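You operate a simulated robot arm through the tools that you are given. There is no shell and no other tool.

You run a simulated robot arm. Do the job below in one go: nothing can be reset, and whatever is moved stays where it is left.

Task
Wipe the dust off the vacuum plate and lay the foil on its marks.
Fine: run the carriage home with hands clear, then main switch off before the wipe; rag back.

The check looks at the end state, three seconds after you hand in, the way a careful person would. Anything else that was tipped, shoved, dropped, spilled or broken makes it a failure.

Robot
A 6-joint arm with a two-finger gripper, fixed in place. Base frame: the origin is at the foot of the arm, x ahead of it, y to its left, z up. Readings come in m, rad, newtons and seconds.
Its first joint turns from -2.897 to 2.897 rad. Payload 3.43 kg.
The tool frame sits at the grasp point between the pads (the TCP): z along the fingers, y along the line on which they close. The tips reach 0.02 m beyond it. Largest opening 0.19 m; the body of the gripper starts 0.248 m behind the TCP.
Orientation is told as [roll, pitch, yaw] about the base's x, y, z axes, in that order, counted from this pose: with the fingers straight down and closing along the base's y, the tool's x points along the base's -x, its y along +y and its z along -z.

Tools
- The arm moves only by the tool nudge_tool. Its argument "deltas" is a list of rows, each a list of 7 numbers: the shift along the base's x, y, z in units of 40 mm (1.0 is 40 mm), then the turn, a rotation vector about the base's x, y, z in units of 5 degrees (1.0 is 5 degrees), then the gripper command, from -1 (shut) to 1 (fully open), values between in proportion. In form: [[dx, dy, dz, rx, ry, rz, fingers], ...]. A call has 1 to 20 rows; each row shifts and turns the commanded pose from where the row before left it. A call with a number of a shift or a turn outside -1 to 1 is refused whole. Rows are played at 5 a second. More than 0.05 m and 0.15 rad between two rows, or a gripper value outside its range, and nothing of the call is played. Where a pose cannot be reached the arm comes as near as it can. A force on the tool above 40 N (or 10 N above the force at the start of the call, whichever is more), or a blocked arm, ends the call early, and 0.2 s more pass. The fingers move at their own pace (about 0.045 m/s each) and stop on an object; they squeeze with about 21 N. The grip force told is the motor's: it shows also when the fingers shut on nothing. Time passes only in rows, and 0.2 s behind the last, so rows that do not move let the fingers close. It gives the time, the measured TCP pose, the force on the tool (base axes), the opening and the grip force at its end, in the units of the frame above (readings bear some noise), with the torque about the TCP (base axes, N m) and any sound that the robot's microphone picked up.
- Cameras (640 x 400 px; columns grow to the right, rows downward): "scene" is fixed at [0.2214, -0.6527, 1.712]; the picture's right is [0.62, -0.79, 0.00], its down [-0.49, -0.38, -0.78] and it looks along [0.62, 0.49, -0.62] (base axes); focal length 350 px, centre (320, 200). "wrist" rides on the gripper at [0.07, -0.008, -0.288] in the tool frame; the picture's right is [0.12, 0.99, 0.00], its down [-0.96, 0.11, -0.25] and it looks along [-0.25, 0.03, 0.97] (tool axes); focal length 261 px, centre (320, 200). There is no depth. A picture from a camera that has moved, and an enlarged one, comes with that camera's place and axes in the base frame and with its lens.
- capture(camera): a new picture of that camera. It takes no simulated time.
- move_column(by): slides the trunk up (or, below 0, down) by that many m; the arm rides with it, the base frame stays. It gives what a move gives, with no picture.
- enlarge(camera, box): a new picture of the part [left, top, right, bottom] of that camera's present view, enlarged. It takes no simulated time.
- hand_in(): hands the job in; it is judged then, once.

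Places have to be worked out from the pictures, the camera data and where the tool is seen. Open the gripper and draw the arm clear of the work before you hand the job in, unless the task says otherwise.

The tools are called after "Call:" as a command line: name --pt "numbers of a row" for each row, then --argument value for the rest, lists and objects as JSON in quotes. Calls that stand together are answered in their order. nudge_tool: Moves the arm, as the interface text tells. Its arguments: {"type":"object","properties":{"deltas":{"type":"array","items":{"type":"array","items":{"type":"number"}}}},"required":["deltas"]} The other tools are called the same way: move_column (by) slides the trunk up or down; capture (camera) takes a picture; enlarge (camera, box) takes an enlarged picture of a part of a camera's view; hand_in () hands the job in.

At the start:

```text
t: 0.0
eef_pos: [0.5619, 0.1759, 1.2713]
tcp_rot: [0.001, 0.0, 0.0]
ft_force: [-0.3, 0.3, -0.4]
wrist_torque: [0.01, 0.02, 0.01]
finger_gap: 0.19
gripper_force: 0.0
trunk travel left (down, up): [-0.175, 0.065]
```

scene: 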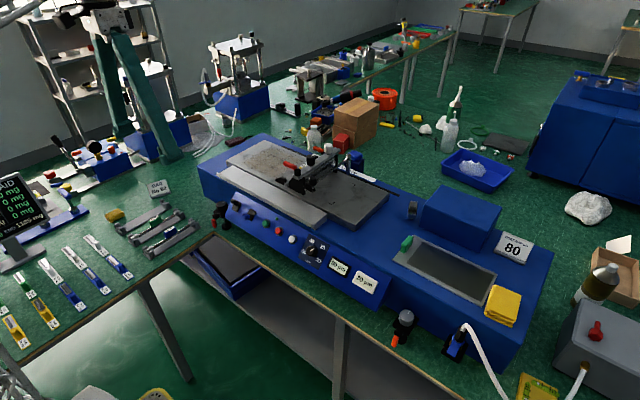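
wrist: 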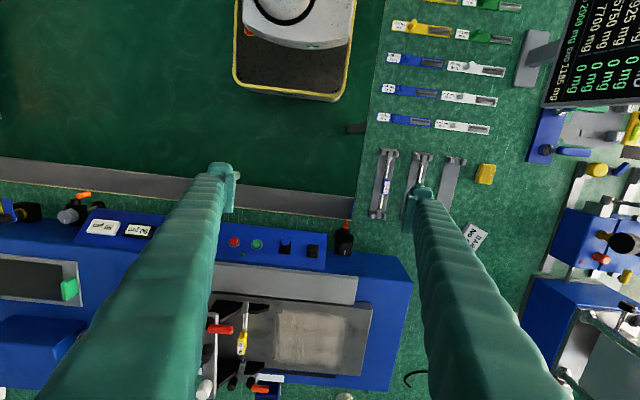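

I'll begin by looking closely at the machine, its panel and its surroundings before moving anything.

Call:
enlarge --camera "scene" --box '[190, 120, 400, 250]'

Call:
enlarge --camera "scene" --box '[200, 180, 400, 305]'

Call:
enlarge --camera "scene" --box '[370, 180, 570, 400]'

Call:
enlarge --camera "wrist" --box '[0, 180, 420, 400]'

Call:
enlarge --camera "scene" --box '[100, 160, 260, 260]'

```text
3.05 times, centred on (295, 185) of scene
camera zoom: at [0.2214, -0.6527, 1.712], right [0.62, -0.79, 0.0], down [-0.49, -0.38, -0.78], along [0.62, 0.49, -0.62], focal length 1068 px, centre (396, 246)
```

zoom: 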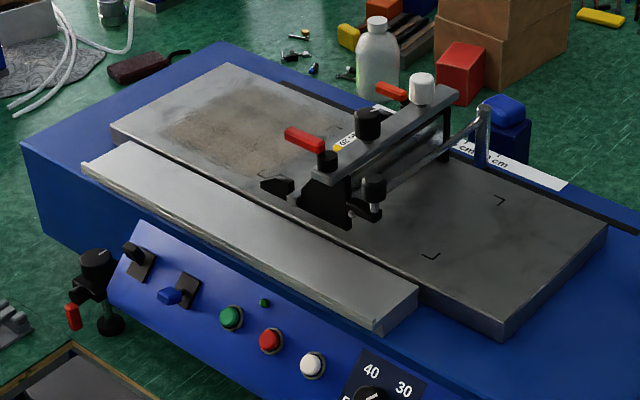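

```text
3.20 times, centred on (300, 242) of scene
camera zoom: at [0.2214, -0.6527, 1.712], right [0.62, -0.79, 0.0], down [-0.49, -0.38, -0.78], along [0.62, 0.49, -0.62], focal length 1121 px, centre (384, 64)
```

zoom: 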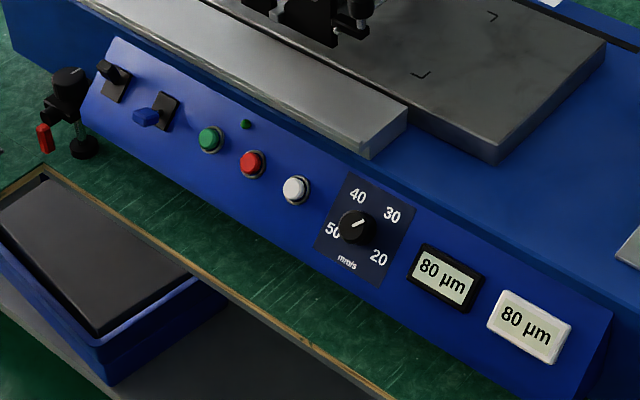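

```text
1.82 times, centred on (470, 290) of scene
camera zoom: at [0.2214, -0.6527, 1.712], right [0.62, -0.79, 0.0], down [-0.49, -0.38, -0.78], along [0.62, 0.49, -0.62], focal length 637 px, centre (47, 36)
```

zoom: 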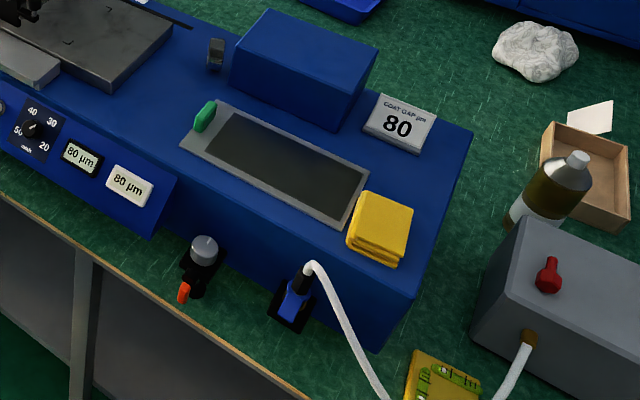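

```text
1.52 times, centred on (210, 290) of wrist
camera zoom: at [0.4913, 0.1675, 1.5578], right [-0.12, 0.99, 0.0], down [0.96, 0.11, 0.25], along [0.25, 0.03, -0.97], focal length 397 px, centre (488, 63)
```

zoom: 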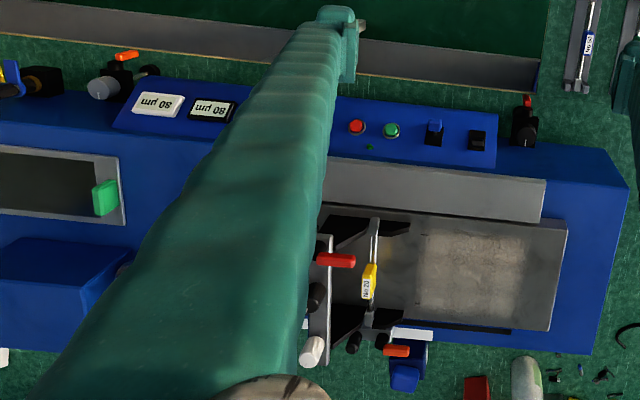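

```text
4.00 times, centred on (180, 210) of scene
camera zoom: at [0.2214, -0.6527, 1.712], right [0.62, -0.79, 0.0], down [-0.49, -0.38, -0.78], along [0.62, 0.49, -0.62], focal length 1401 px, centre (880, 160)
```

zoom: 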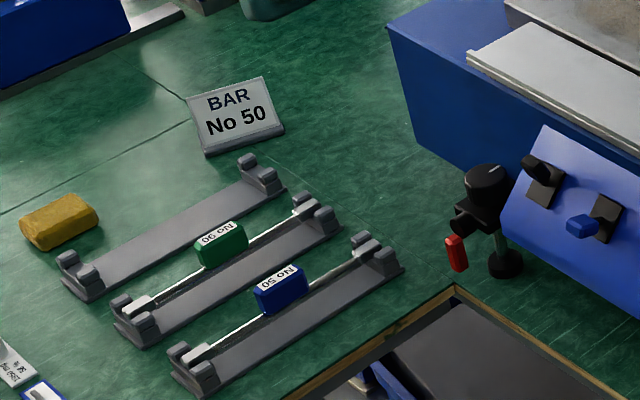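

The machine faces the robot, with the panel's red button near (0.80, -0.03, 0.92). I want finer views of the controls, the foil tray, the rag and the carriage before any move.

Call:
enlarge --camera "scene" --box '[225, 190, 305, 240]'

Call:
enlarge --camera "scene" --box '[270, 135, 350, 200]'

Call:
enlarge --camera "scene" --box '[330, 140, 430, 230]'

Call:
enlarge --camera "scene" --box '[380, 200, 480, 280]'

Call:
enlarge --camera "scene" --box '[380, 280, 540, 380]'

Call:
enlarge --camera "scene" --box '[195, 130, 295, 195]'

```text
8.00 times, centred on (265, 215) of scene
camera zoom: at [0.2214, -0.6527, 1.712], right [0.62, -0.79, 0.0], down [-0.49, -0.38, -0.78], along [0.62, 0.49, -0.62], focal length 2802 px, centre (760, 80)
```

zoom: 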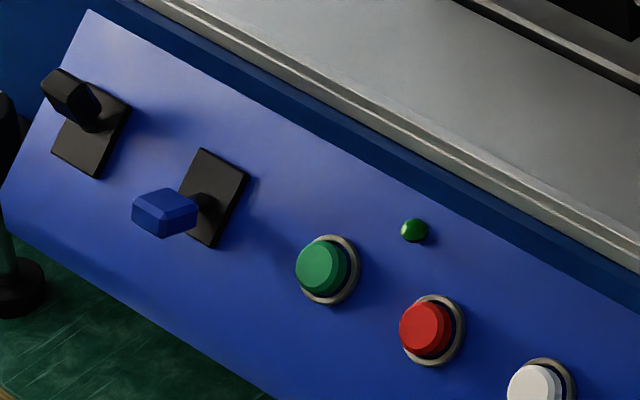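

```text
6.15 times, centred on (310, 168) of scene
camera zoom: at [0.2214, -0.6527, 1.712], right [0.62, -0.79, 0.0], down [-0.49, -0.38, -0.78], along [0.62, 0.49, -0.62], focal length 2156 px, centre (382, 400)
```

zoom: 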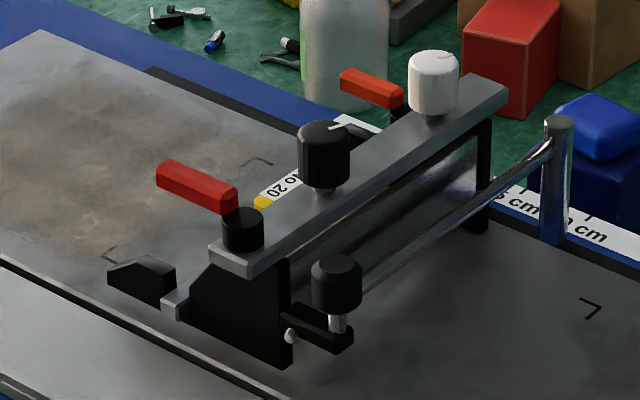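

```text
4.44 times, centred on (380, 185) of scene
camera zoom: at [0.2214, -0.6527, 1.712], right [0.62, -0.79, 0.0], down [-0.49, -0.38, -0.78], along [0.62, 0.49, -0.62], focal length 1557 px, centre (53, 267)
```

zoom: 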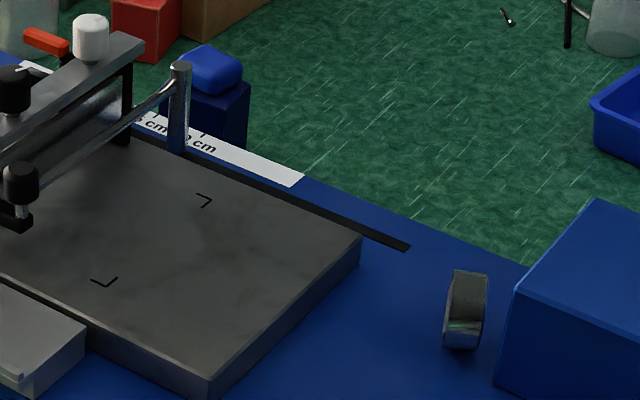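

```text
5.00 times, centred on (430, 240) of scene
camera zoom: at [0.2214, -0.6527, 1.712], right [0.62, -0.79, 0.0], down [-0.49, -0.38, -0.78], along [0.62, 0.49, -0.62], focal length 1752 px, centre (-230, 0)
```

zoom: 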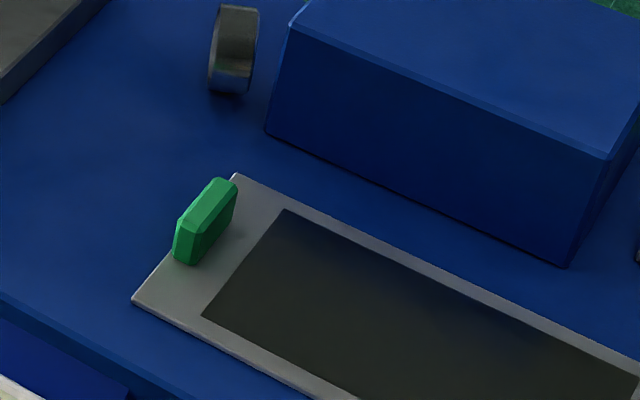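

```text
4.00 times, centred on (460, 330) of scene
camera zoom: at [0.2214, -0.6527, 1.712], right [0.62, -0.79, 0.0], down [-0.49, -0.38, -0.78], along [0.62, 0.49, -0.62], focal length 1401 px, centre (-240, -320)
```

zoom: 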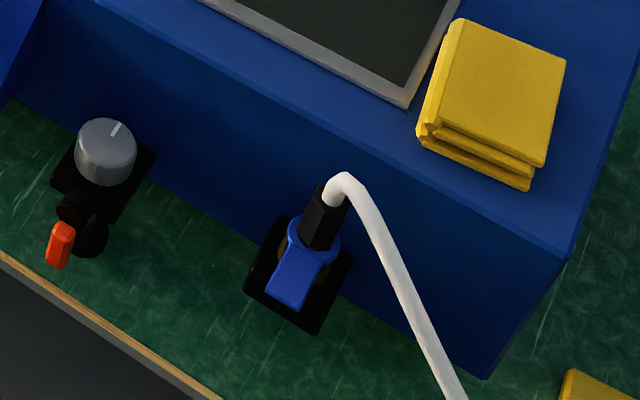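

```text
6.15 times, centred on (245, 162) of scene
camera zoom: at [0.2214, -0.6527, 1.712], right [0.62, -0.79, 0.0], down [-0.49, -0.38, -0.78], along [0.62, 0.49, -0.62], focal length 2156 px, centre (782, 431)
```

zoom: 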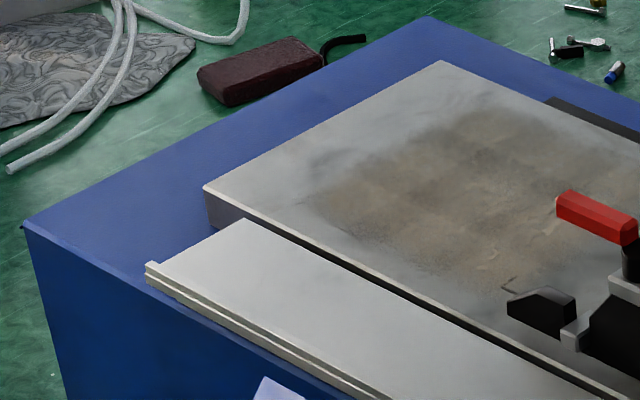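

The plate carries corner marks roughly at x 0.95–1.08, y ±0.126. The carriage sits across them, the foil with its green tab lies near y −0.4 to −0.65, and the yellow rag is at about (0.91, −0.68). I'll shut the fingers and move across, high up, to see more with the wrist camera.

Call:
nudge_tool --pt "0 -1 0 0 0 0 -1" --pt "0 -1 0 0 0 0 -1" --pt "0 -1 0 0 0 0 -1" --pt "0 -1 0 0 0 0 -1" --pt "0 -1 0 0 0 0 -1" --pt "0 -1 0 0 0 0 -1" --pt "0 0 0 0 0 0 -1" --pt "0 0 0 0 0 0 -1"

Call:
capture --camera "wrist"

Call:
capture --camera "scene"

```text
t: 1.8
eef_pos: [0.5633, -0.0653, 1.2733]
tcp_rot: [-0.001, -0.001, -0.001]
ft_force: [-0.3, 0.2, 0.0]
wrist_torque: [0.01, 0.0, -0.02]
finger_gap: 0.0292
gripper_force: 0.0
trunk travel left (down, up): [-0.175, 0.065]
```

```text
taken
camera wrist: at [0.4922, -0.0726, 1.559], right [-0.12, 0.99, 0.0], down [0.96, 0.11, 0.25], along [0.25, 0.03, -0.97], focal length 261 px, centre (320, 200)
```

wrist: 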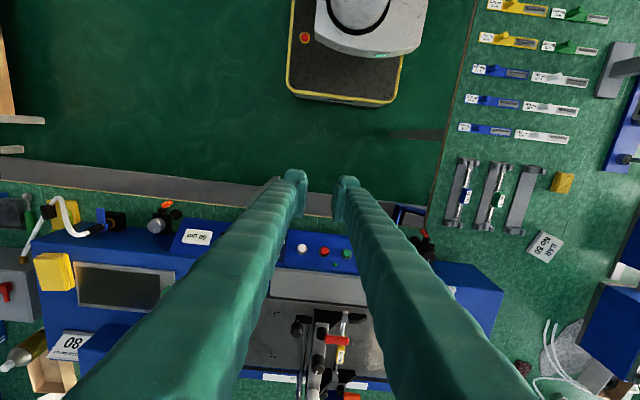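

```text
taken
```

scene: 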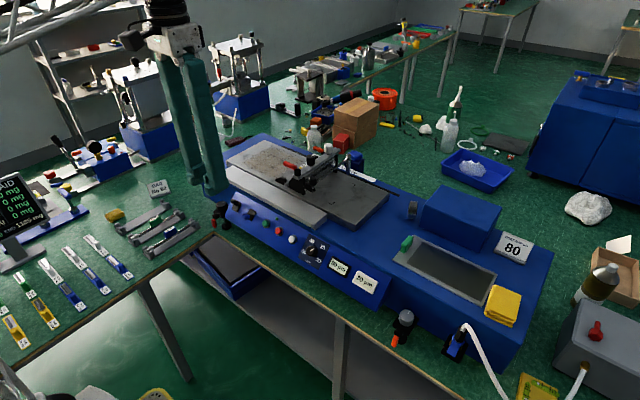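

The fingers are nearly shut and everything is still in place. I'll enlarge the wrist view of the machine from here.

Call:
enlarge --camera "wrist" --box '[220, 210, 420, 400]'

Call:
enlarge --camera "wrist" --box '[0, 180, 240, 400]'

Call:
enlarge --camera "scene" --box '[228, 192, 330, 260]'

```text
2.11 times, centred on (320, 305) of wrist
camera zoom: at [0.4922, -0.0726, 1.559], right [-0.12, 0.99, 0.0], down [0.96, 0.11, 0.25], along [0.25, 0.03, -0.97], focal length 549 px, centre (320, -21)
```

zoom: 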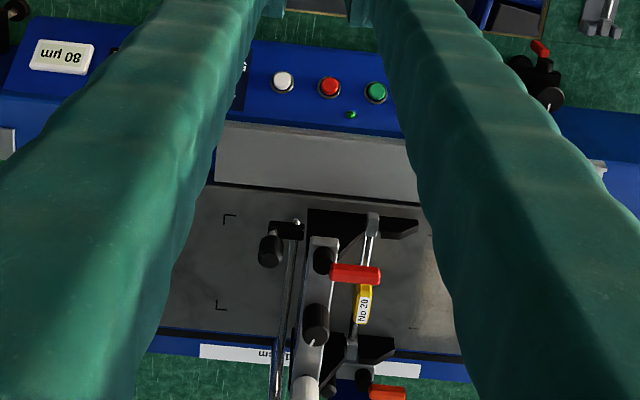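

```text
1.82 times, centred on (120, 290) of wrist
camera zoom: at [0.4922, -0.0726, 1.559], right [-0.12, 0.99, 0.0], down [0.96, 0.11, 0.25], along [0.25, 0.03, -0.97], focal length 474 px, centre (684, 36)
```

zoom: 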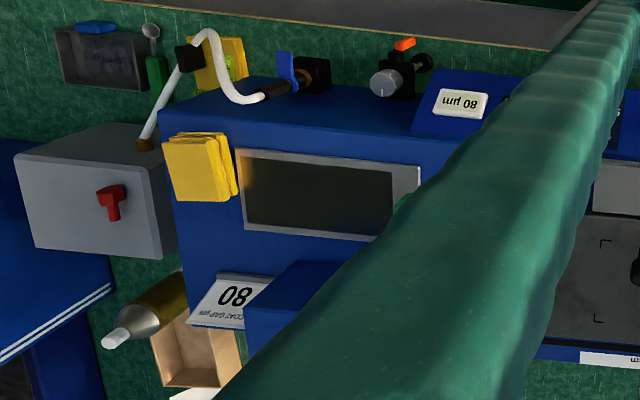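

```text
5.88 times, centred on (279, 226) of scene
camera zoom: at [0.2214, -0.6527, 1.712], right [0.62, -0.79, 0.0], down [-0.49, -0.38, -0.78], along [0.62, 0.49, -0.62], focal length 2060 px, centre (561, 47)
```

zoom: 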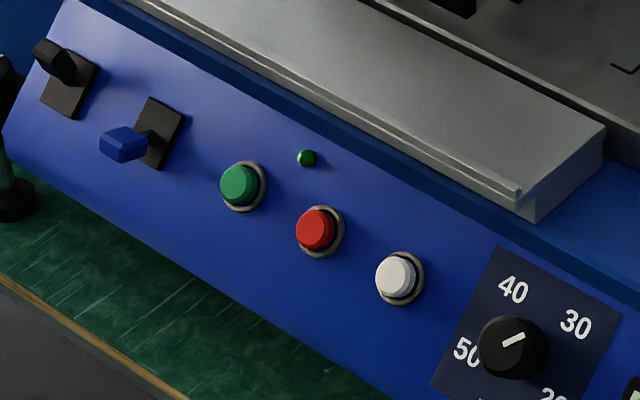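

The camera shows the panel partly hidden by the fingers. I'll let the fingers shut fully and lower a bit, staying in front of the machine (x≈0.52), to look at the toggles.

Call:
nudge_tool --pt "-0.5 0 -1 0 0 0 -1" --pt "-0.5 0 -1 0 0 0 -1" --pt "0 0 -1 0 0 0 -1" --pt "0 0 0 0 0 0 -1"

Call:
capture --camera "wrist"

Call:
enlarge --camera "wrist" --box '[340, 220, 500, 320]'

Call:
enlarge --camera "wrist" --box '[100, 200, 340, 350]'

```text
t: 2.8
eef_pos: [0.5239, -0.064, 1.15]
tcp_rot: [0.0, -0.001, 0.001]
ft_force: [-0.1, 0.3, -0.1]
wrist_torque: [0.06, -0.03, 0.0]
finger_gap: 0.0
gripper_force: 21.0
trunk travel left (down, up): [-0.175, 0.065]
```

```text
taken
camera wrist: at [0.4526, -0.0721, 1.4364], right [-0.12, 0.99, 0.0], down [0.96, 0.11, 0.25], along [0.25, 0.03, -0.97], focal length 261 px, centre (320, 200)
```

wrist: 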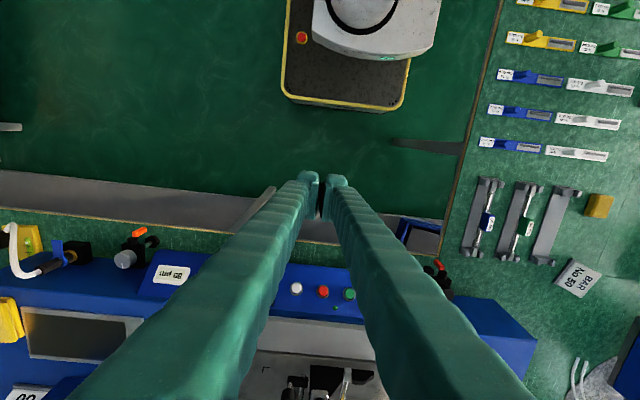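

```text
4.00 times, centred on (420, 270) of wrist
camera zoom: at [0.4526, -0.0721, 1.4364], right [-0.12, 0.99, 0.0], down [0.96, 0.11, 0.25], along [0.25, 0.03, -0.97], focal length 1043 px, centre (-80, -80)
```

zoom: 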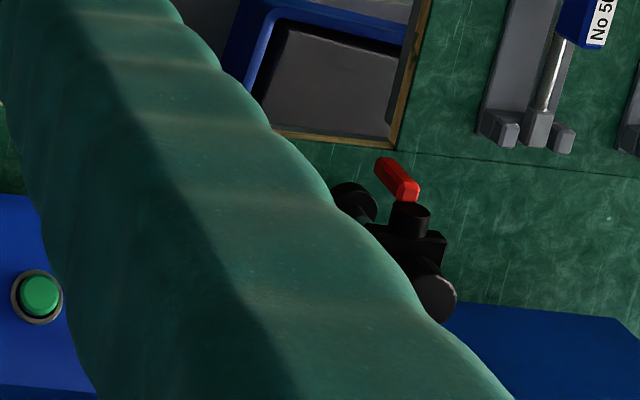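

```text
2.67 times, centred on (220, 275) of wrist
camera zoom: at [0.4526, -0.0721, 1.4364], right [-0.12, 0.99, 0.0], down [0.96, 0.11, 0.25], along [0.25, 0.03, -0.97], focal length 695 px, centre (587, 0)
```

zoom: 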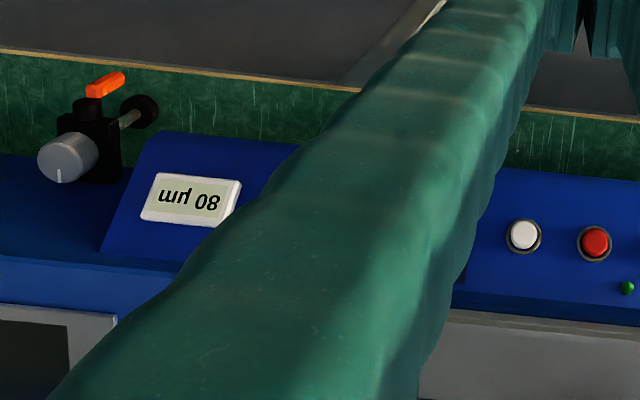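

The buttons triangulate to white (0.795, −0.086, 0.921) and red (0.796, −0.024, 0.916), on a panel sloping about 36°. White is presumably home/return, green start, red stop. I'll tilt the shut fingers square to the panel and stop about 5 cm off the white button to check the aim.

Call:
nudge_tool --pt "0.7 -0.07 -0.4 0 -0.9 0 -1" --pt "0.7 -0.07 -0.4 0 -0.9 0 -1" --pt "0.7 -0.07 -0.4 0 -0.9 0 -1" --pt "0.7 -0.07 -0.5 0 -0.9 0 -1" --pt "0.7 -0.07 -0.6 0 -0.9 0 -1" --pt "0.7 -0.07 -0.6 0 -0.9 0 -1" --pt "0.7 -0.07 -0.6 0 -0.9 0 -1" --pt "0.7 -0.07 -0.6 0 -0.9 0 -1" --pt "0 0 0 0 0 0 -1"

Call:
capture --camera "scene"

Call:
enlarge --camera "scene" --box '[220, 150, 360, 270]'

Call:
capture --camera "wrist"

```text
t: 4.8
eef_pos: [0.7478, -0.0859, 0.9871]
tcp_rot: [0.001, -0.631, -0.001]
ft_force: [-1.0, 0.0, 0.8]
wrist_torque: [0.01, -0.01, -0.02]
finger_gap: 0.0002
gripper_force: 20.5
trunk travel left (down, up): [-0.175, 0.065]
```

```text
taken
```

scene: 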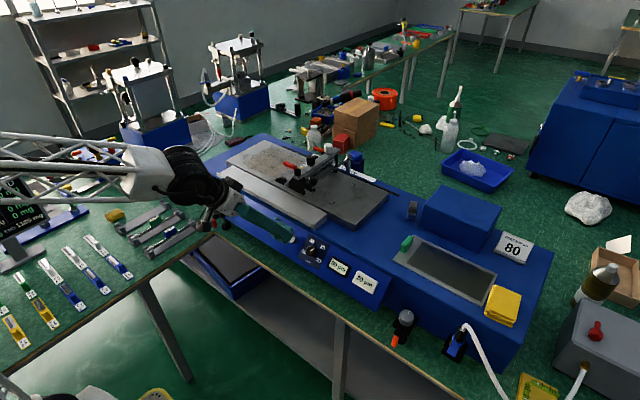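

```text
3.33 times, centred on (290, 210) of scene
camera zoom: at [0.2214, -0.6527, 1.712], right [0.62, -0.79, 0.0], down [-0.49, -0.38, -0.78], along [0.62, 0.49, -0.62], focal length 1168 px, centre (420, 167)
```

zoom: 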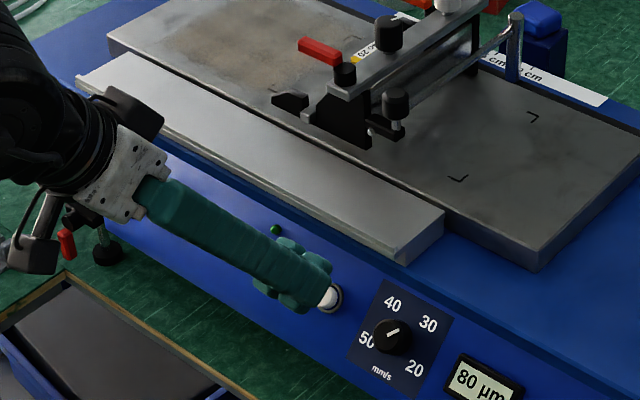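

```text
taken
camera wrist: at [0.5197, -0.0941, 1.1774], right [-0.1, 0.99, -0.07], down [0.63, 0.11, 0.77], along [0.77, 0.03, -0.64], focal length 261 px, centre (320, 200)
```

wrist: 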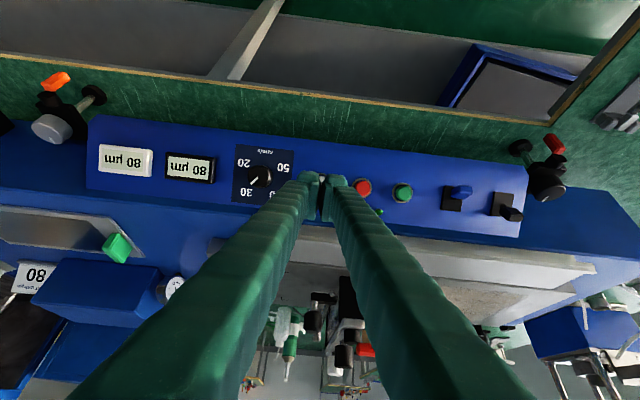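

The aim is along the line of the white button, about 6 cm off. From this angle the wrist camera shows the toggles and dial well, so I'll enlarge those.

Call:
enlarge --camera "wrist" --box '[340, 150, 580, 260]'

Call:
enlarge --camera "wrist" --box '[0, 60, 300, 320]'

Call:
enlarge --camera "wrist" --box '[230, 160, 430, 400]'

```text
2.67 times, centred on (460, 205) of wrist
camera zoom: at [0.5197, -0.0941, 1.1774], right [-0.1, 0.99, -0.07], down [0.63, 0.11, 0.77], along [0.77, 0.03, -0.64], focal length 695 px, centre (-53, 187)
```

zoom: 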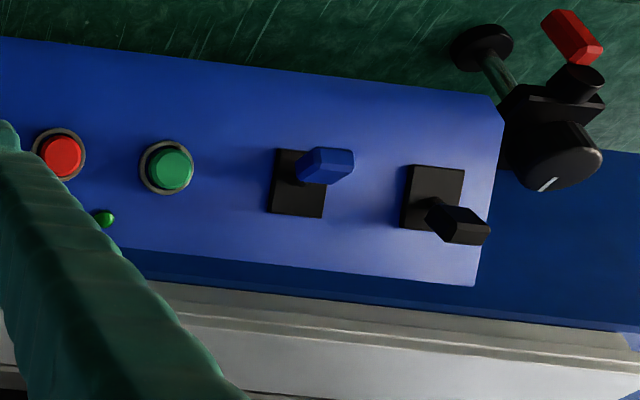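

```text
1.54 times, centred on (150, 190) of wrist
camera zoom: at [0.5197, -0.0941, 1.1774], right [-0.1, 0.99, -0.07], down [0.63, 0.11, 0.77], along [0.77, 0.03, -0.64], focal length 401 px, centre (582, 215)
```

zoom: 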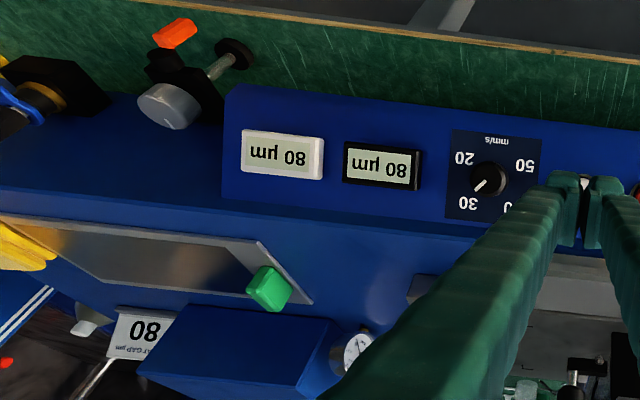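

```text
1.67 times, centred on (330, 280) of wrist
camera zoom: at [0.5197, -0.0941, 1.1774], right [-0.1, 0.99, -0.07], down [0.63, 0.11, 0.77], along [0.77, 0.03, -0.64], focal length 434 px, centre (303, 67)
```

zoom: 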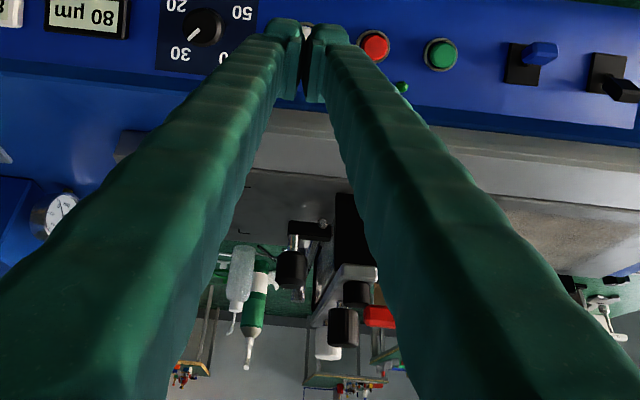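

The black toggle is up and the blue one down; the black one is likely the main switch, which I'll verify by effect. I'll press white along the panel normal now and draw straight back so the arm is clear while the carriage runs.

Call:
nudge_tool --pt "0.6 0 -0.8 0 0 0 -1" --pt "0.24 0 -0.32 0 0 0 -1" --pt "0.06 0 -0.08 0 0 0 -1" --pt "0.06 0 -0.08 0 0 0 -1" --pt "0.06 0 -0.08 0 0 0 -1"

```text
t: 6.0
eef_pos: [0.786, -0.0857, 0.9357]
tcp_rot: [-0.001, -0.632, 0.0]
ft_force: [-24.2, 0.8, 22.9]
wrist_torque: [0.15, 0.03, 0.16]
finger_gap: 0.006
gripper_force: 34.4
trunk travel left (down, up): [-0.175, 0.065]
heard: click
stopped in row 5: the force on the tool passed its limit at 72 N (the readings are from after the stop); the commanded pose is now the measured one
```

A click was heard as the button bottomed out. I'm drawing straight back now to give the carriage room and then I'll look.

Call:
nudge_tool --pt "-0.5 0 0.7 0 0 0 -1" --pt "-0.6 0 0.8 0 0 0 -1" --pt "-0.8 0 0.6 0 0 0 -1" --pt "-0.8 0 0.6 0 0 0 -1"

Call:
capture --camera "scene"

Call:
enlarge --camera "scene" --box '[190, 120, 400, 250]'

```text
t: 7.0
eef_pos: [0.6803, -0.0858, 1.0427]
tcp_rot: [0.0, -0.631, -0.002]
ft_force: [0.0, -0.2, 0.1]
wrist_torque: [0.04, 0.07, 0.04]
finger_gap: 0.0001
gripper_force: 34.2
trunk travel left (down, up): [-0.175, 0.065]
```

```text
taken
```

scene: 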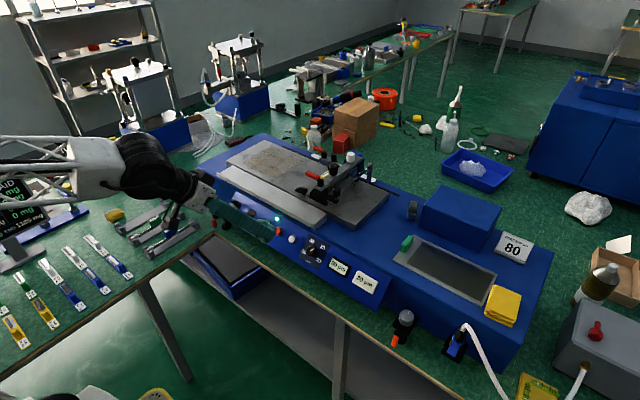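

```text
3.05 times, centred on (295, 185) of scene
camera zoom: at [0.2214, -0.6527, 1.712], right [0.62, -0.79, 0.0], down [-0.49, -0.38, -0.78], along [0.62, 0.49, -0.62], focal length 1068 px, centre (396, 246)
```

zoom: 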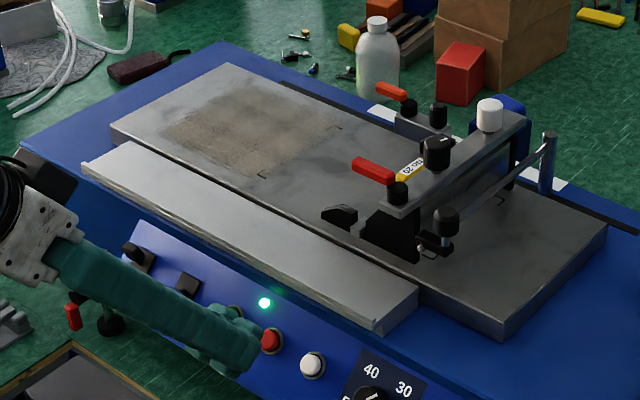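

The carriage is running to the right (−y) with the running lamp lit, so white is home. I'll wait with the arm well clear until it stops.

Call:
nudge_tool --pt "0 0 0 0 0 0 -1" --pt "0 0 0 0 0 0 -1" --pt "0 0 0 0 0 0 -1" --pt "0 0 0 0 0 0 -1" --pt "0 0 0 0 0 0 -1" --pt "0 0 0 0 0 0 -1" --pt "0 0 0 0 0 0 -1" --pt "0 0 0 0 0 0 -1" --pt "0 0 0 0 0 0 -1" --pt "0 0 0 0 0 0 -1"

Call:
enlarge --camera "scene" --box '[190, 120, 430, 270]'

```text
t: 9.2
eef_pos: [0.6796, -0.0849, 1.0421]
tcp_rot: [0.0, -0.629, 0.0]
ft_force: [0.2, -0.1, -0.7]
wrist_torque: [-0.01, 0.01, -0.01]
finger_gap: 0.0
gripper_force: 34.5
trunk travel left (down, up): [-0.175, 0.065]
```

```text
2.67 times, centred on (310, 195) of scene
camera zoom: at [0.2214, -0.6527, 1.712], right [0.62, -0.79, 0.0], down [-0.49, -0.38, -0.78], along [0.62, 0.49, -0.62], focal length 934 px, centre (347, 213)
```

zoom: 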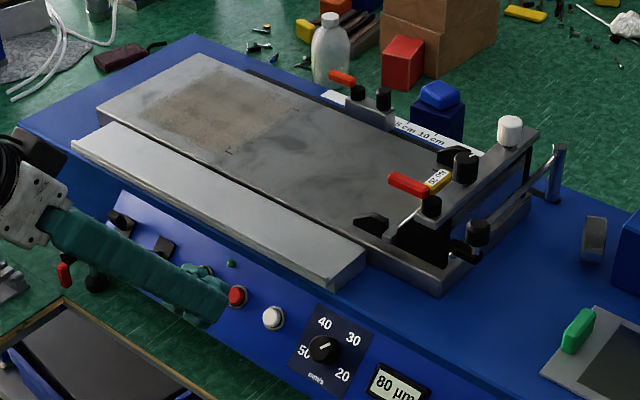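

The lamp is out and the carriage stands at the right end of the plate. I'll wait a moment and check that it has really stopped, and look at the toggles again.

Call:
nudge_tool --pt "-0.5 0.5 0.5 0 0 0 -1" --pt "-0.5 0.5 0.5 0 0 0 -1" --pt "0 0 0 0 0 0 -1" --pt "0 0 0 0 0 0 -1"

Call:
enlarge --camera "scene" --box '[190, 120, 430, 270]'

Call:
capture --camera "wrist"

Call:
enlarge --camera "scene" --box '[310, 150, 400, 220]'

```text
t: 10.2
eef_pos: [0.6391, -0.0485, 1.084]
tcp_rot: [0.0, -0.63, 0.001]
ft_force: [-0.2, -1.0, -0.1]
wrist_torque: [0.0, 0.04, 0.01]
finger_gap: 0.0001
gripper_force: 34.1
trunk travel left (down, up): [-0.175, 0.065]
```

```text
2.67 times, centred on (310, 195) of scene
camera zoom: at [0.2214, -0.6527, 1.712], right [0.62, -0.79, 0.0], down [-0.49, -0.38, -0.78], along [0.62, 0.49, -0.62], focal length 934 px, centre (347, 213)
```

zoom: 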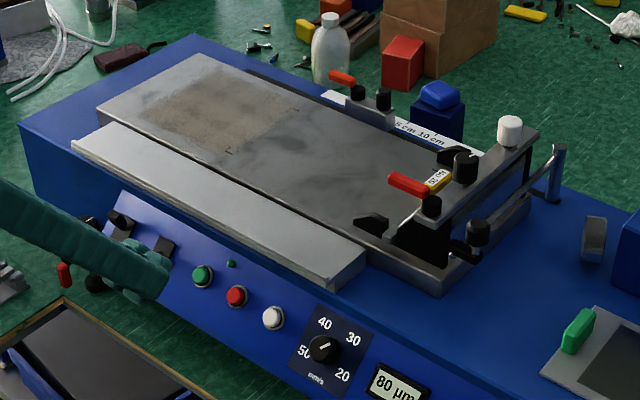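

```text
taken
camera wrist: at [0.4119, -0.0553, 1.2739], right [-0.1, 0.99, -0.07], down [0.63, 0.12, 0.77], along [0.77, 0.03, -0.64], focal length 261 px, centre (320, 200)
```

wrist: 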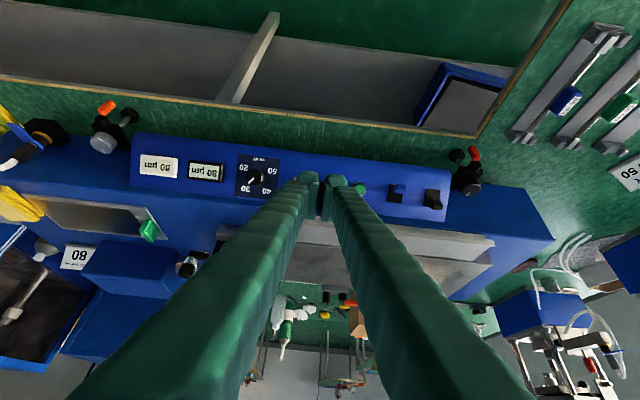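

```text
5.71 times, centred on (355, 185) of scene
camera zoom: at [0.2214, -0.6527, 1.712], right [0.62, -0.79, 0.0], down [-0.49, -0.38, -0.78], along [0.62, 0.49, -0.62], focal length 2002 px, centre (120, 286)
```

zoom: 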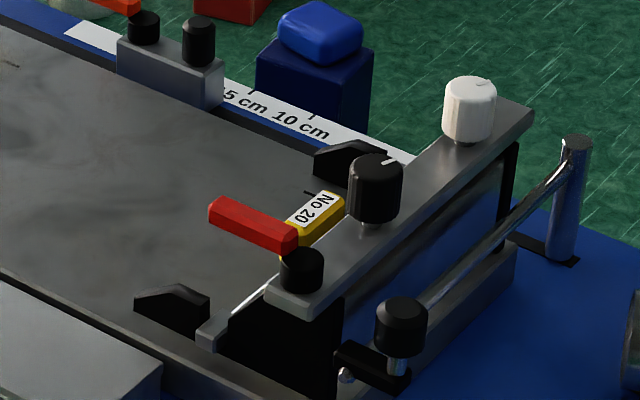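

The carriage has stopped at the right end, its home. Next is the main switch: I'll look closely at both toggles and the gap between the panel and the strip above it.

Call:
enlarge --camera "wrist" --box '[370, 160, 490, 250]'

Call:
enlarge --camera "scene" --box '[200, 170, 280, 230]'

```text
4.44 times, centred on (430, 205) of wrist
camera zoom: at [0.4119, -0.0553, 1.2739], right [-0.1, 0.99, -0.07], down [0.63, 0.12, 0.77], along [0.77, 0.03, -0.64], focal length 1158 px, centre (-169, 178)
```

zoom: 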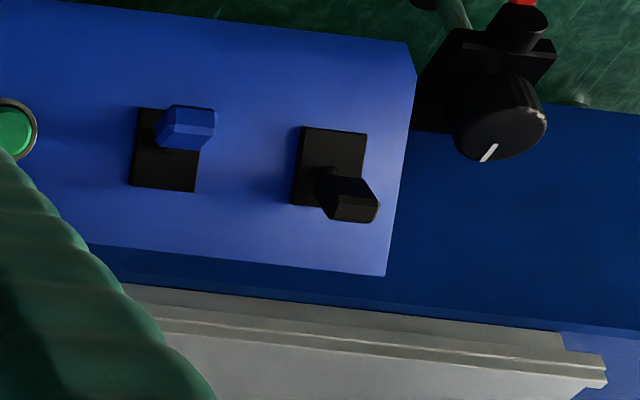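

```text
6.67 times, centred on (240, 200) of scene
camera zoom: at [0.2214, -0.6527, 1.712], right [0.62, -0.79, 0.0], down [-0.49, -0.38, -0.78], along [0.62, 0.49, -0.62], focal length 2335 px, centre (853, 200)
```

zoom: 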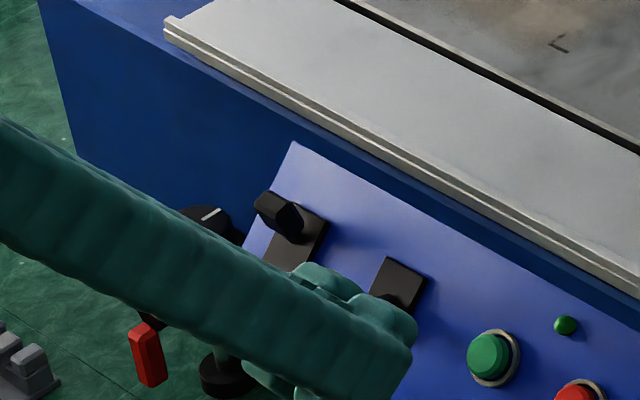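

The black lever tip is at (0.795, 0.190, 0.935) and its base at (0.804, 0.191, 0.911). It leans up, so pushing it down-slope throws it. The strip above leaves little room, so I'll turn the tool 90° about its axis, straddle the lever with the thin fingers, and push with the upper one.

Call:
nudge_tool --pt "0 0.5 0 -0.708 0 0.972 -1" --pt "0 0.5 0 -0.708 0 0.972 -1" --pt "0 0.5 0 -0.708 0 0.972 -1" --pt "0 0.5 0 -0.708 0 0.972 -1" --pt "0 0.5 0 -0.708 0 0.972 -1" --pt "0 0.5 0 -0.708 0 0.972 -1" --pt "0 0.5 0 -0.708 0 0.972 -1" --pt "0 0.5 0 -0.708 0 0.972 -1" --pt "0 0.5 0 -0.708 0 0.972 -0.47" --pt "0 0.5 0 -0.708 0 0.972 -0.47" --pt "0 0.5 0 -0.708 0 0.972 -0.47" --pt "0 0.5 0 -0.708 0 0.972 -0.47" --pt "0 0 0 -0.708 0 0.972 -0.47" --pt "0 0 0 -0.708 0 0.972 -0.47" --pt "0 0 0 -0.708 0 0.972 -0.47" --pt "0 0 0 0 0 0 -0.47"

Call:
capture --camera "wrist"

Call:
capture --camera "scene"

```text
t: 13.6
eef_pos: [0.639, 0.1943, 1.0805]
tcp_rot: [-0.63, 0.001, 1.573]
ft_force: [0.1, 0.4, 0.5]
wrist_torque: [0.02, 0.01, -0.01]
finger_gap: 0.0502
gripper_force: 0.1
trunk travel left (down, up): [-0.175, 0.065]
```

```text
taken
camera wrist: at [0.476, 0.1236, 1.319], right [-0.8, -0.12, -0.58], down [-0.24, 0.96, 0.13], along [0.55, 0.25, -0.8], focal length 261 px, centre (320, 200)
```

wrist: 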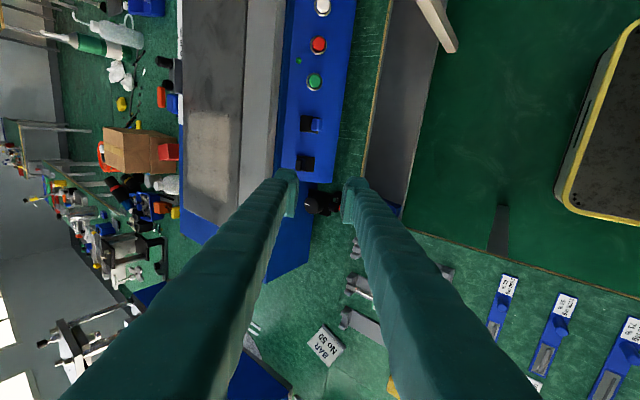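

```text
taken
```

scene: 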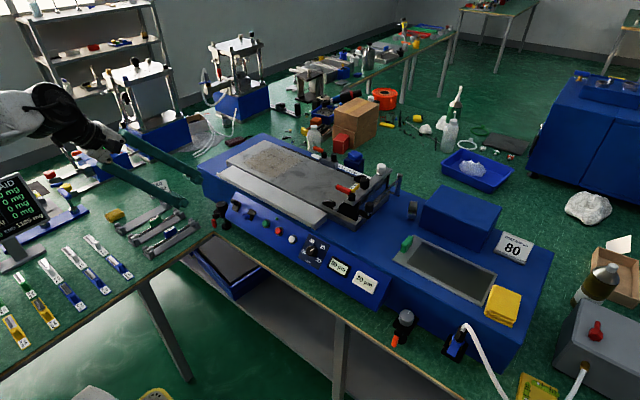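

The rotation worked, with a 0.05 m opening. I'll now go to a stand-off 8 cm above the black lever along the panel normal and check alignment.

Call:
nudge_tool --pt "0.641 -0.0225 -0.47 0 0 0 -0.47" --pt "0.641 -0.0225 -0.47 0 0 0 -0.47" --pt "0.641 -0.0225 -0.47 0 0 0 -0.47" --pt "0.641 -0.0225 -0.47 0 0 0 -0.47" --pt "0 0 0 0 0 0 -0.47"

Call:
capture --camera "wrist"

Call:
enlarge --camera "wrist" --box '[240, 120, 400, 220]'

Call:
enlarge --camera "scene" --box '[180, 150, 300, 240]'

```text
t: 14.8
eef_pos: [0.7407, 0.1903, 1.0044]
tcp_rot: [-0.629, 0.0, 1.574]
ft_force: [0.2, 1.9, 0.2]
wrist_torque: [0.03, 0.01, 0.0]
finger_gap: 0.0504
gripper_force: 0.2
trunk travel left (down, up): [-0.175, 0.065]
```

```text
taken
camera wrist: at [0.5782, 0.1191, 1.2418], right [-0.8, -0.12, -0.58], down [-0.24, 0.96, 0.13], along [0.55, 0.25, -0.8], focal length 261 px, centre (320, 200)
```

wrist: 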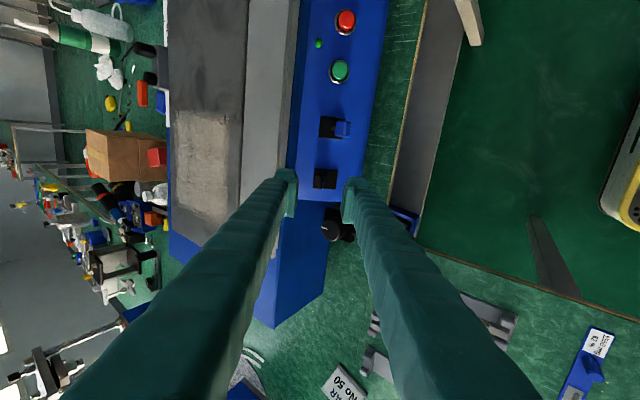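

```text
4.00 times, centred on (320, 170) of wrist
camera zoom: at [0.5782, 0.1191, 1.2418], right [-0.8, -0.12, -0.58], down [-0.24, 0.96, 0.13], along [0.55, 0.25, -0.8], focal length 1043 px, centre (320, 320)
```

zoom: 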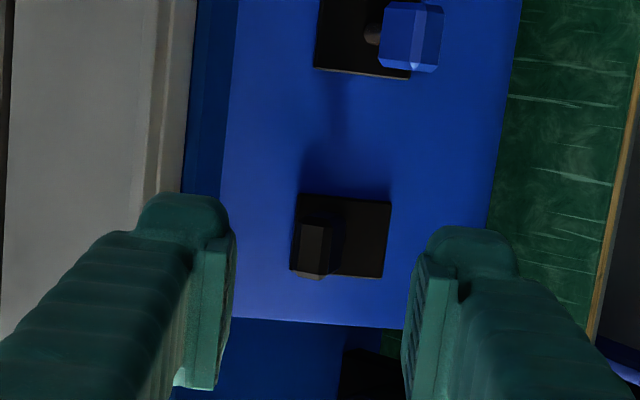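

```text
4.44 times, centred on (240, 195) of scene
camera zoom: at [0.2214, -0.6527, 1.712], right [0.62, -0.79, 0.0], down [-0.49, -0.38, -0.78], along [0.62, 0.49, -0.62], focal length 1557 px, centre (676, 222)
```

zoom: 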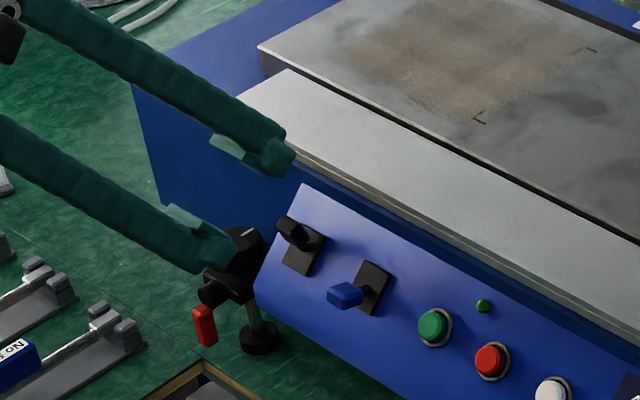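

The lever sits centred between the fingers and is only about 13 mm thick along the slope. I'll narrow the opening to 0.04, tilt 10° further forward so the upper finger keeps clear of the strip, and check again before going in.

Call:
nudge_tool --pt "0 0 -0.26 0 -1 0 -0.58" --pt "0.03 0 -0.26 0 -1 0 -0.58" --pt "0.36 0 -0.35 0 0 0 -0.58" --pt "0 0 0 0 0 0 -0.58"

Call:
enlarge --camera "wrist" --box '[240, 120, 400, 220]'

Call:
enlarge --camera "scene" --box '[200, 160, 280, 220]'

```text
t: 15.8
eef_pos: [0.7567, 0.1891, 0.9724]
tcp_rot: [-0.803, 0.002, 1.574]
ft_force: [1.0, -0.3, -0.5]
wrist_torque: [-0.01, -0.03, -0.02]
finger_gap: 0.04
gripper_force: 0.1
trunk travel left (down, up): [-0.175, 0.065]
```

```text
4.00 times, centred on (320, 170) of wrist
camera zoom: at [0.5547, 0.1196, 1.1769], right [-0.69, -0.12, -0.72], down [-0.26, 0.96, 0.09], along [0.68, 0.25, -0.69], focal length 1043 px, centre (320, 320)
```

zoom: 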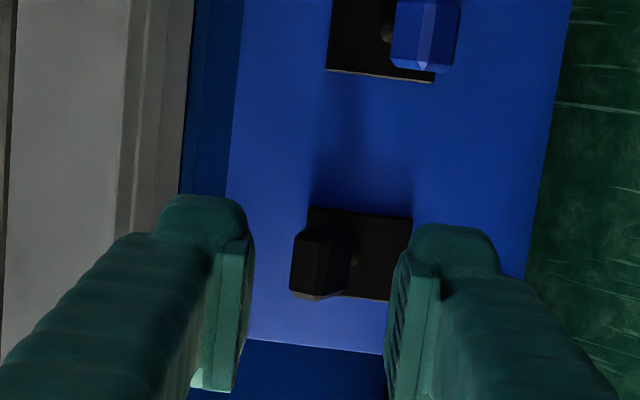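

```text
6.67 times, centred on (240, 190) of scene
camera zoom: at [0.2214, -0.6527, 1.712], right [0.62, -0.79, 0.0], down [-0.49, -0.38, -0.78], along [0.62, 0.49, -0.62], focal length 2335 px, centre (853, 267)
```

zoom: 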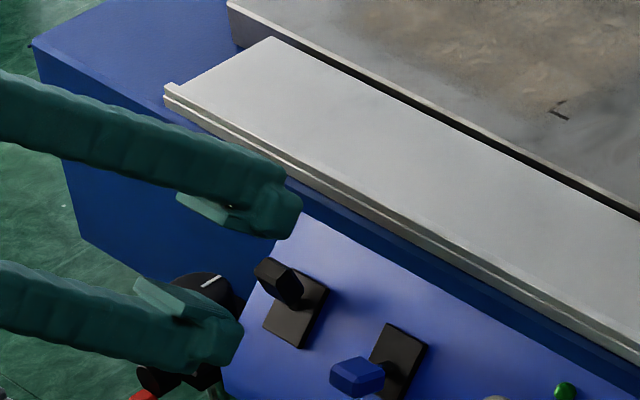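

Aligned: the lever is between the pads. I'll advance the last 4 cm along the fingers and check before pushing.

Call:
nudge_tool --pt "0.235 0.01 -0.253 0 0 0 -0.58" --pt "0.235 0.01 -0.253 0 0 0 -0.58" --pt "0.235 0.01 -0.253 0 0 0 -0.58" --pt "0 0 0 0 0 0 -0.58"

Call:
enlarge --camera "wrist" --box '[240, 120, 400, 220]'

Call:
enlarge --camera "scene" --box '[200, 160, 280, 220]'

```text
t: 16.8
eef_pos: [0.7845, 0.1892, 0.9412]
tcp_rot: [-0.804, 0.001, 1.574]
ft_force: [0.3, -0.1, -0.7]
wrist_torque: [0.03, 0.0, 0.0]
finger_gap: 0.0398
gripper_force: 0.2
trunk travel left (down, up): [-0.175, 0.065]
```

```text
4.00 times, centred on (320, 170) of wrist
camera zoom: at [0.5831, 0.1196, 1.1459], right [-0.69, -0.12, -0.72], down [-0.26, 0.96, 0.09], along [0.68, 0.25, -0.69], focal length 1043 px, centre (320, 320)
```

zoom: 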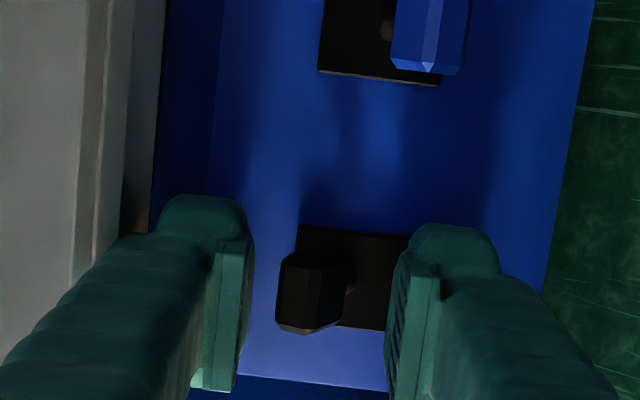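

```text
6.67 times, centred on (240, 190) of scene
camera zoom: at [0.2214, -0.6527, 1.712], right [0.62, -0.79, 0.0], down [-0.49, -0.38, -0.78], along [0.62, 0.49, -0.62], focal length 2335 px, centre (853, 267)
```

zoom: 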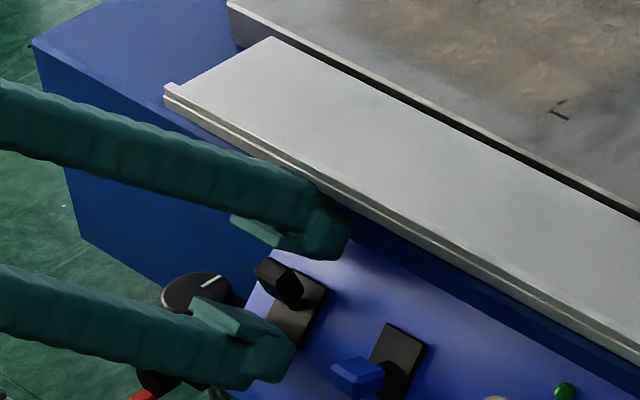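

No contact yet, and the lever lies between the pads. I'll push down the slope about 3 cm so that the upper finger throws the lever.

Call:
nudge_tool --pt "-0.101 0 -0.074 0 0 0 -0.58" --pt "-0.101 0 -0.074 0 0 0 -0.58" --pt "-0.101 0 -0.074 0 0 0 -0.58" --pt "-0.101 0 -0.074 0 0 0 -0.58" --pt "-0.101 0 -0.074 0 0 0 -0.58" --pt "-0.101 0 -0.074 0 0 0 -0.58"

Call:
enlarge --camera "wrist" --box '[240, 120, 400, 220]'

Call:
enlarge --camera "scene" --box '[200, 160, 280, 220]'

```text
t: 18.2
eef_pos: [0.761, 0.1913, 0.9237]
tcp_rot: [-0.806, 0.0, 1.573]
ft_force: [-0.1, 0.0, -0.6]
wrist_torque: [-0.04, 0.01, 0.02]
finger_gap: 0.0398
gripper_force: 0.1
trunk travel left (down, up): [-0.175, 0.065]
```

```text
4.00 times, centred on (320, 170) of wrist
camera zoom: at [0.5591, 0.1205, 1.1282], right [-0.69, -0.12, -0.71], down [-0.26, 0.96, 0.09], along [0.68, 0.25, -0.69], focal length 1043 px, centre (320, 320)
```

zoom: 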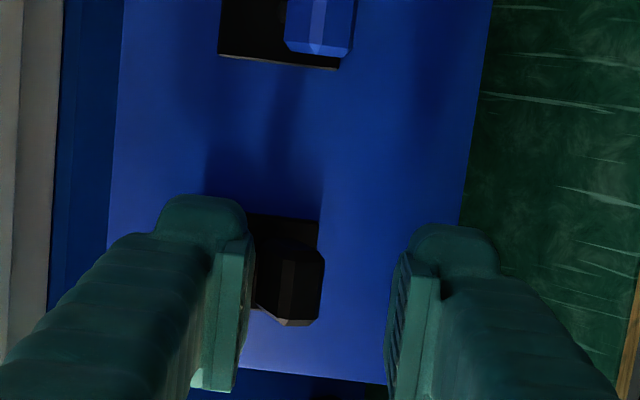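

```text
6.67 times, centred on (240, 190) of scene
camera zoom: at [0.2214, -0.6527, 1.712], right [0.62, -0.79, 0.0], down [-0.49, -0.38, -0.78], along [0.62, 0.49, -0.62], focal length 2335 px, centre (853, 267)
```

zoom: 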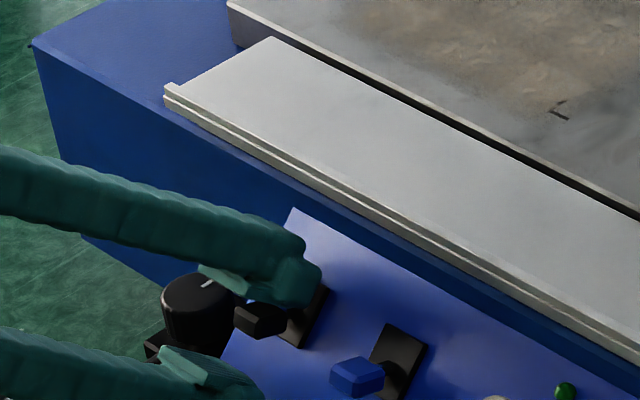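

The black lever has snapped to the down position. I'll back straight out along the finger axis and confirm.

Call:
nudge_tool --pt "-0.36 0 0.35 0 0 0 -0.58" --pt "-0.72 0 0.7 0 0 0 -0.58" --pt "-0.72 0 0.7 0 0 0 -0.58" --pt "-0.72 0 0.7 0 0 0 -0.58" --pt "-0.5 0 1 0 0 0 -0.58"

Call:
enlarge --camera "wrist" --box '[240, 60, 400, 220]'

Call:
enlarge --camera "scene" --box '[200, 150, 310, 240]'

```text
t: 19.4
eef_pos: [0.6443, 0.1916, 1.06]
tcp_rot: [-0.803, 0.002, 1.574]
ft_force: [0.3, 1.0, 0.0]
wrist_torque: [-0.09, 0.06, -0.05]
finger_gap: 0.04
gripper_force: 0.0
trunk travel left (down, up): [-0.175, 0.065]
```

```text
2.50 times, centred on (320, 140) of wrist
camera zoom: at [0.4419, 0.1214, 1.2656], right [-0.69, -0.12, -0.71], down [-0.26, 0.96, 0.09], along [0.68, 0.25, -0.69], focal length 652 px, centre (320, 350)
```

zoom: 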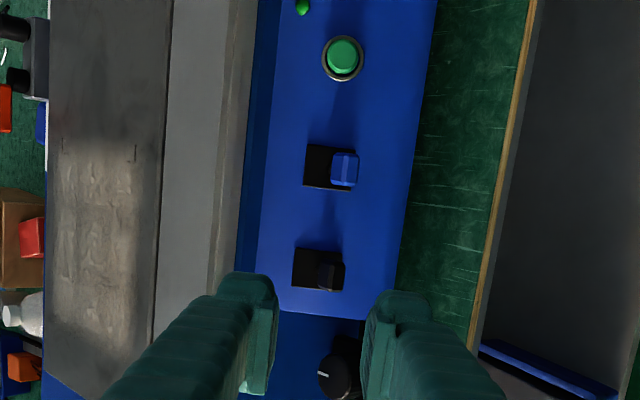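

```text
4.44 times, centred on (255, 195) of scene
camera zoom: at [0.2214, -0.6527, 1.712], right [0.62, -0.79, 0.0], down [-0.49, -0.38, -0.78], along [0.62, 0.49, -0.62], focal length 1557 px, centre (609, 222)
```

zoom: 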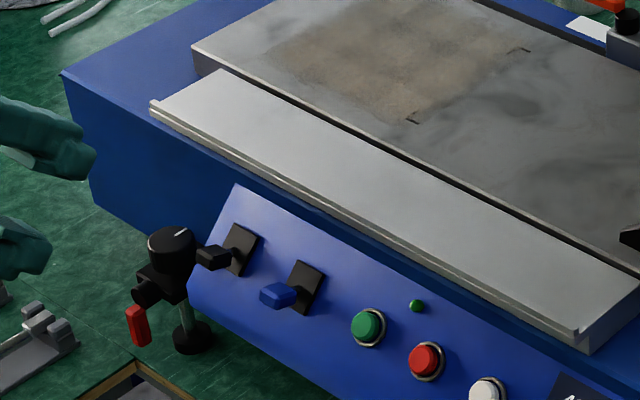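

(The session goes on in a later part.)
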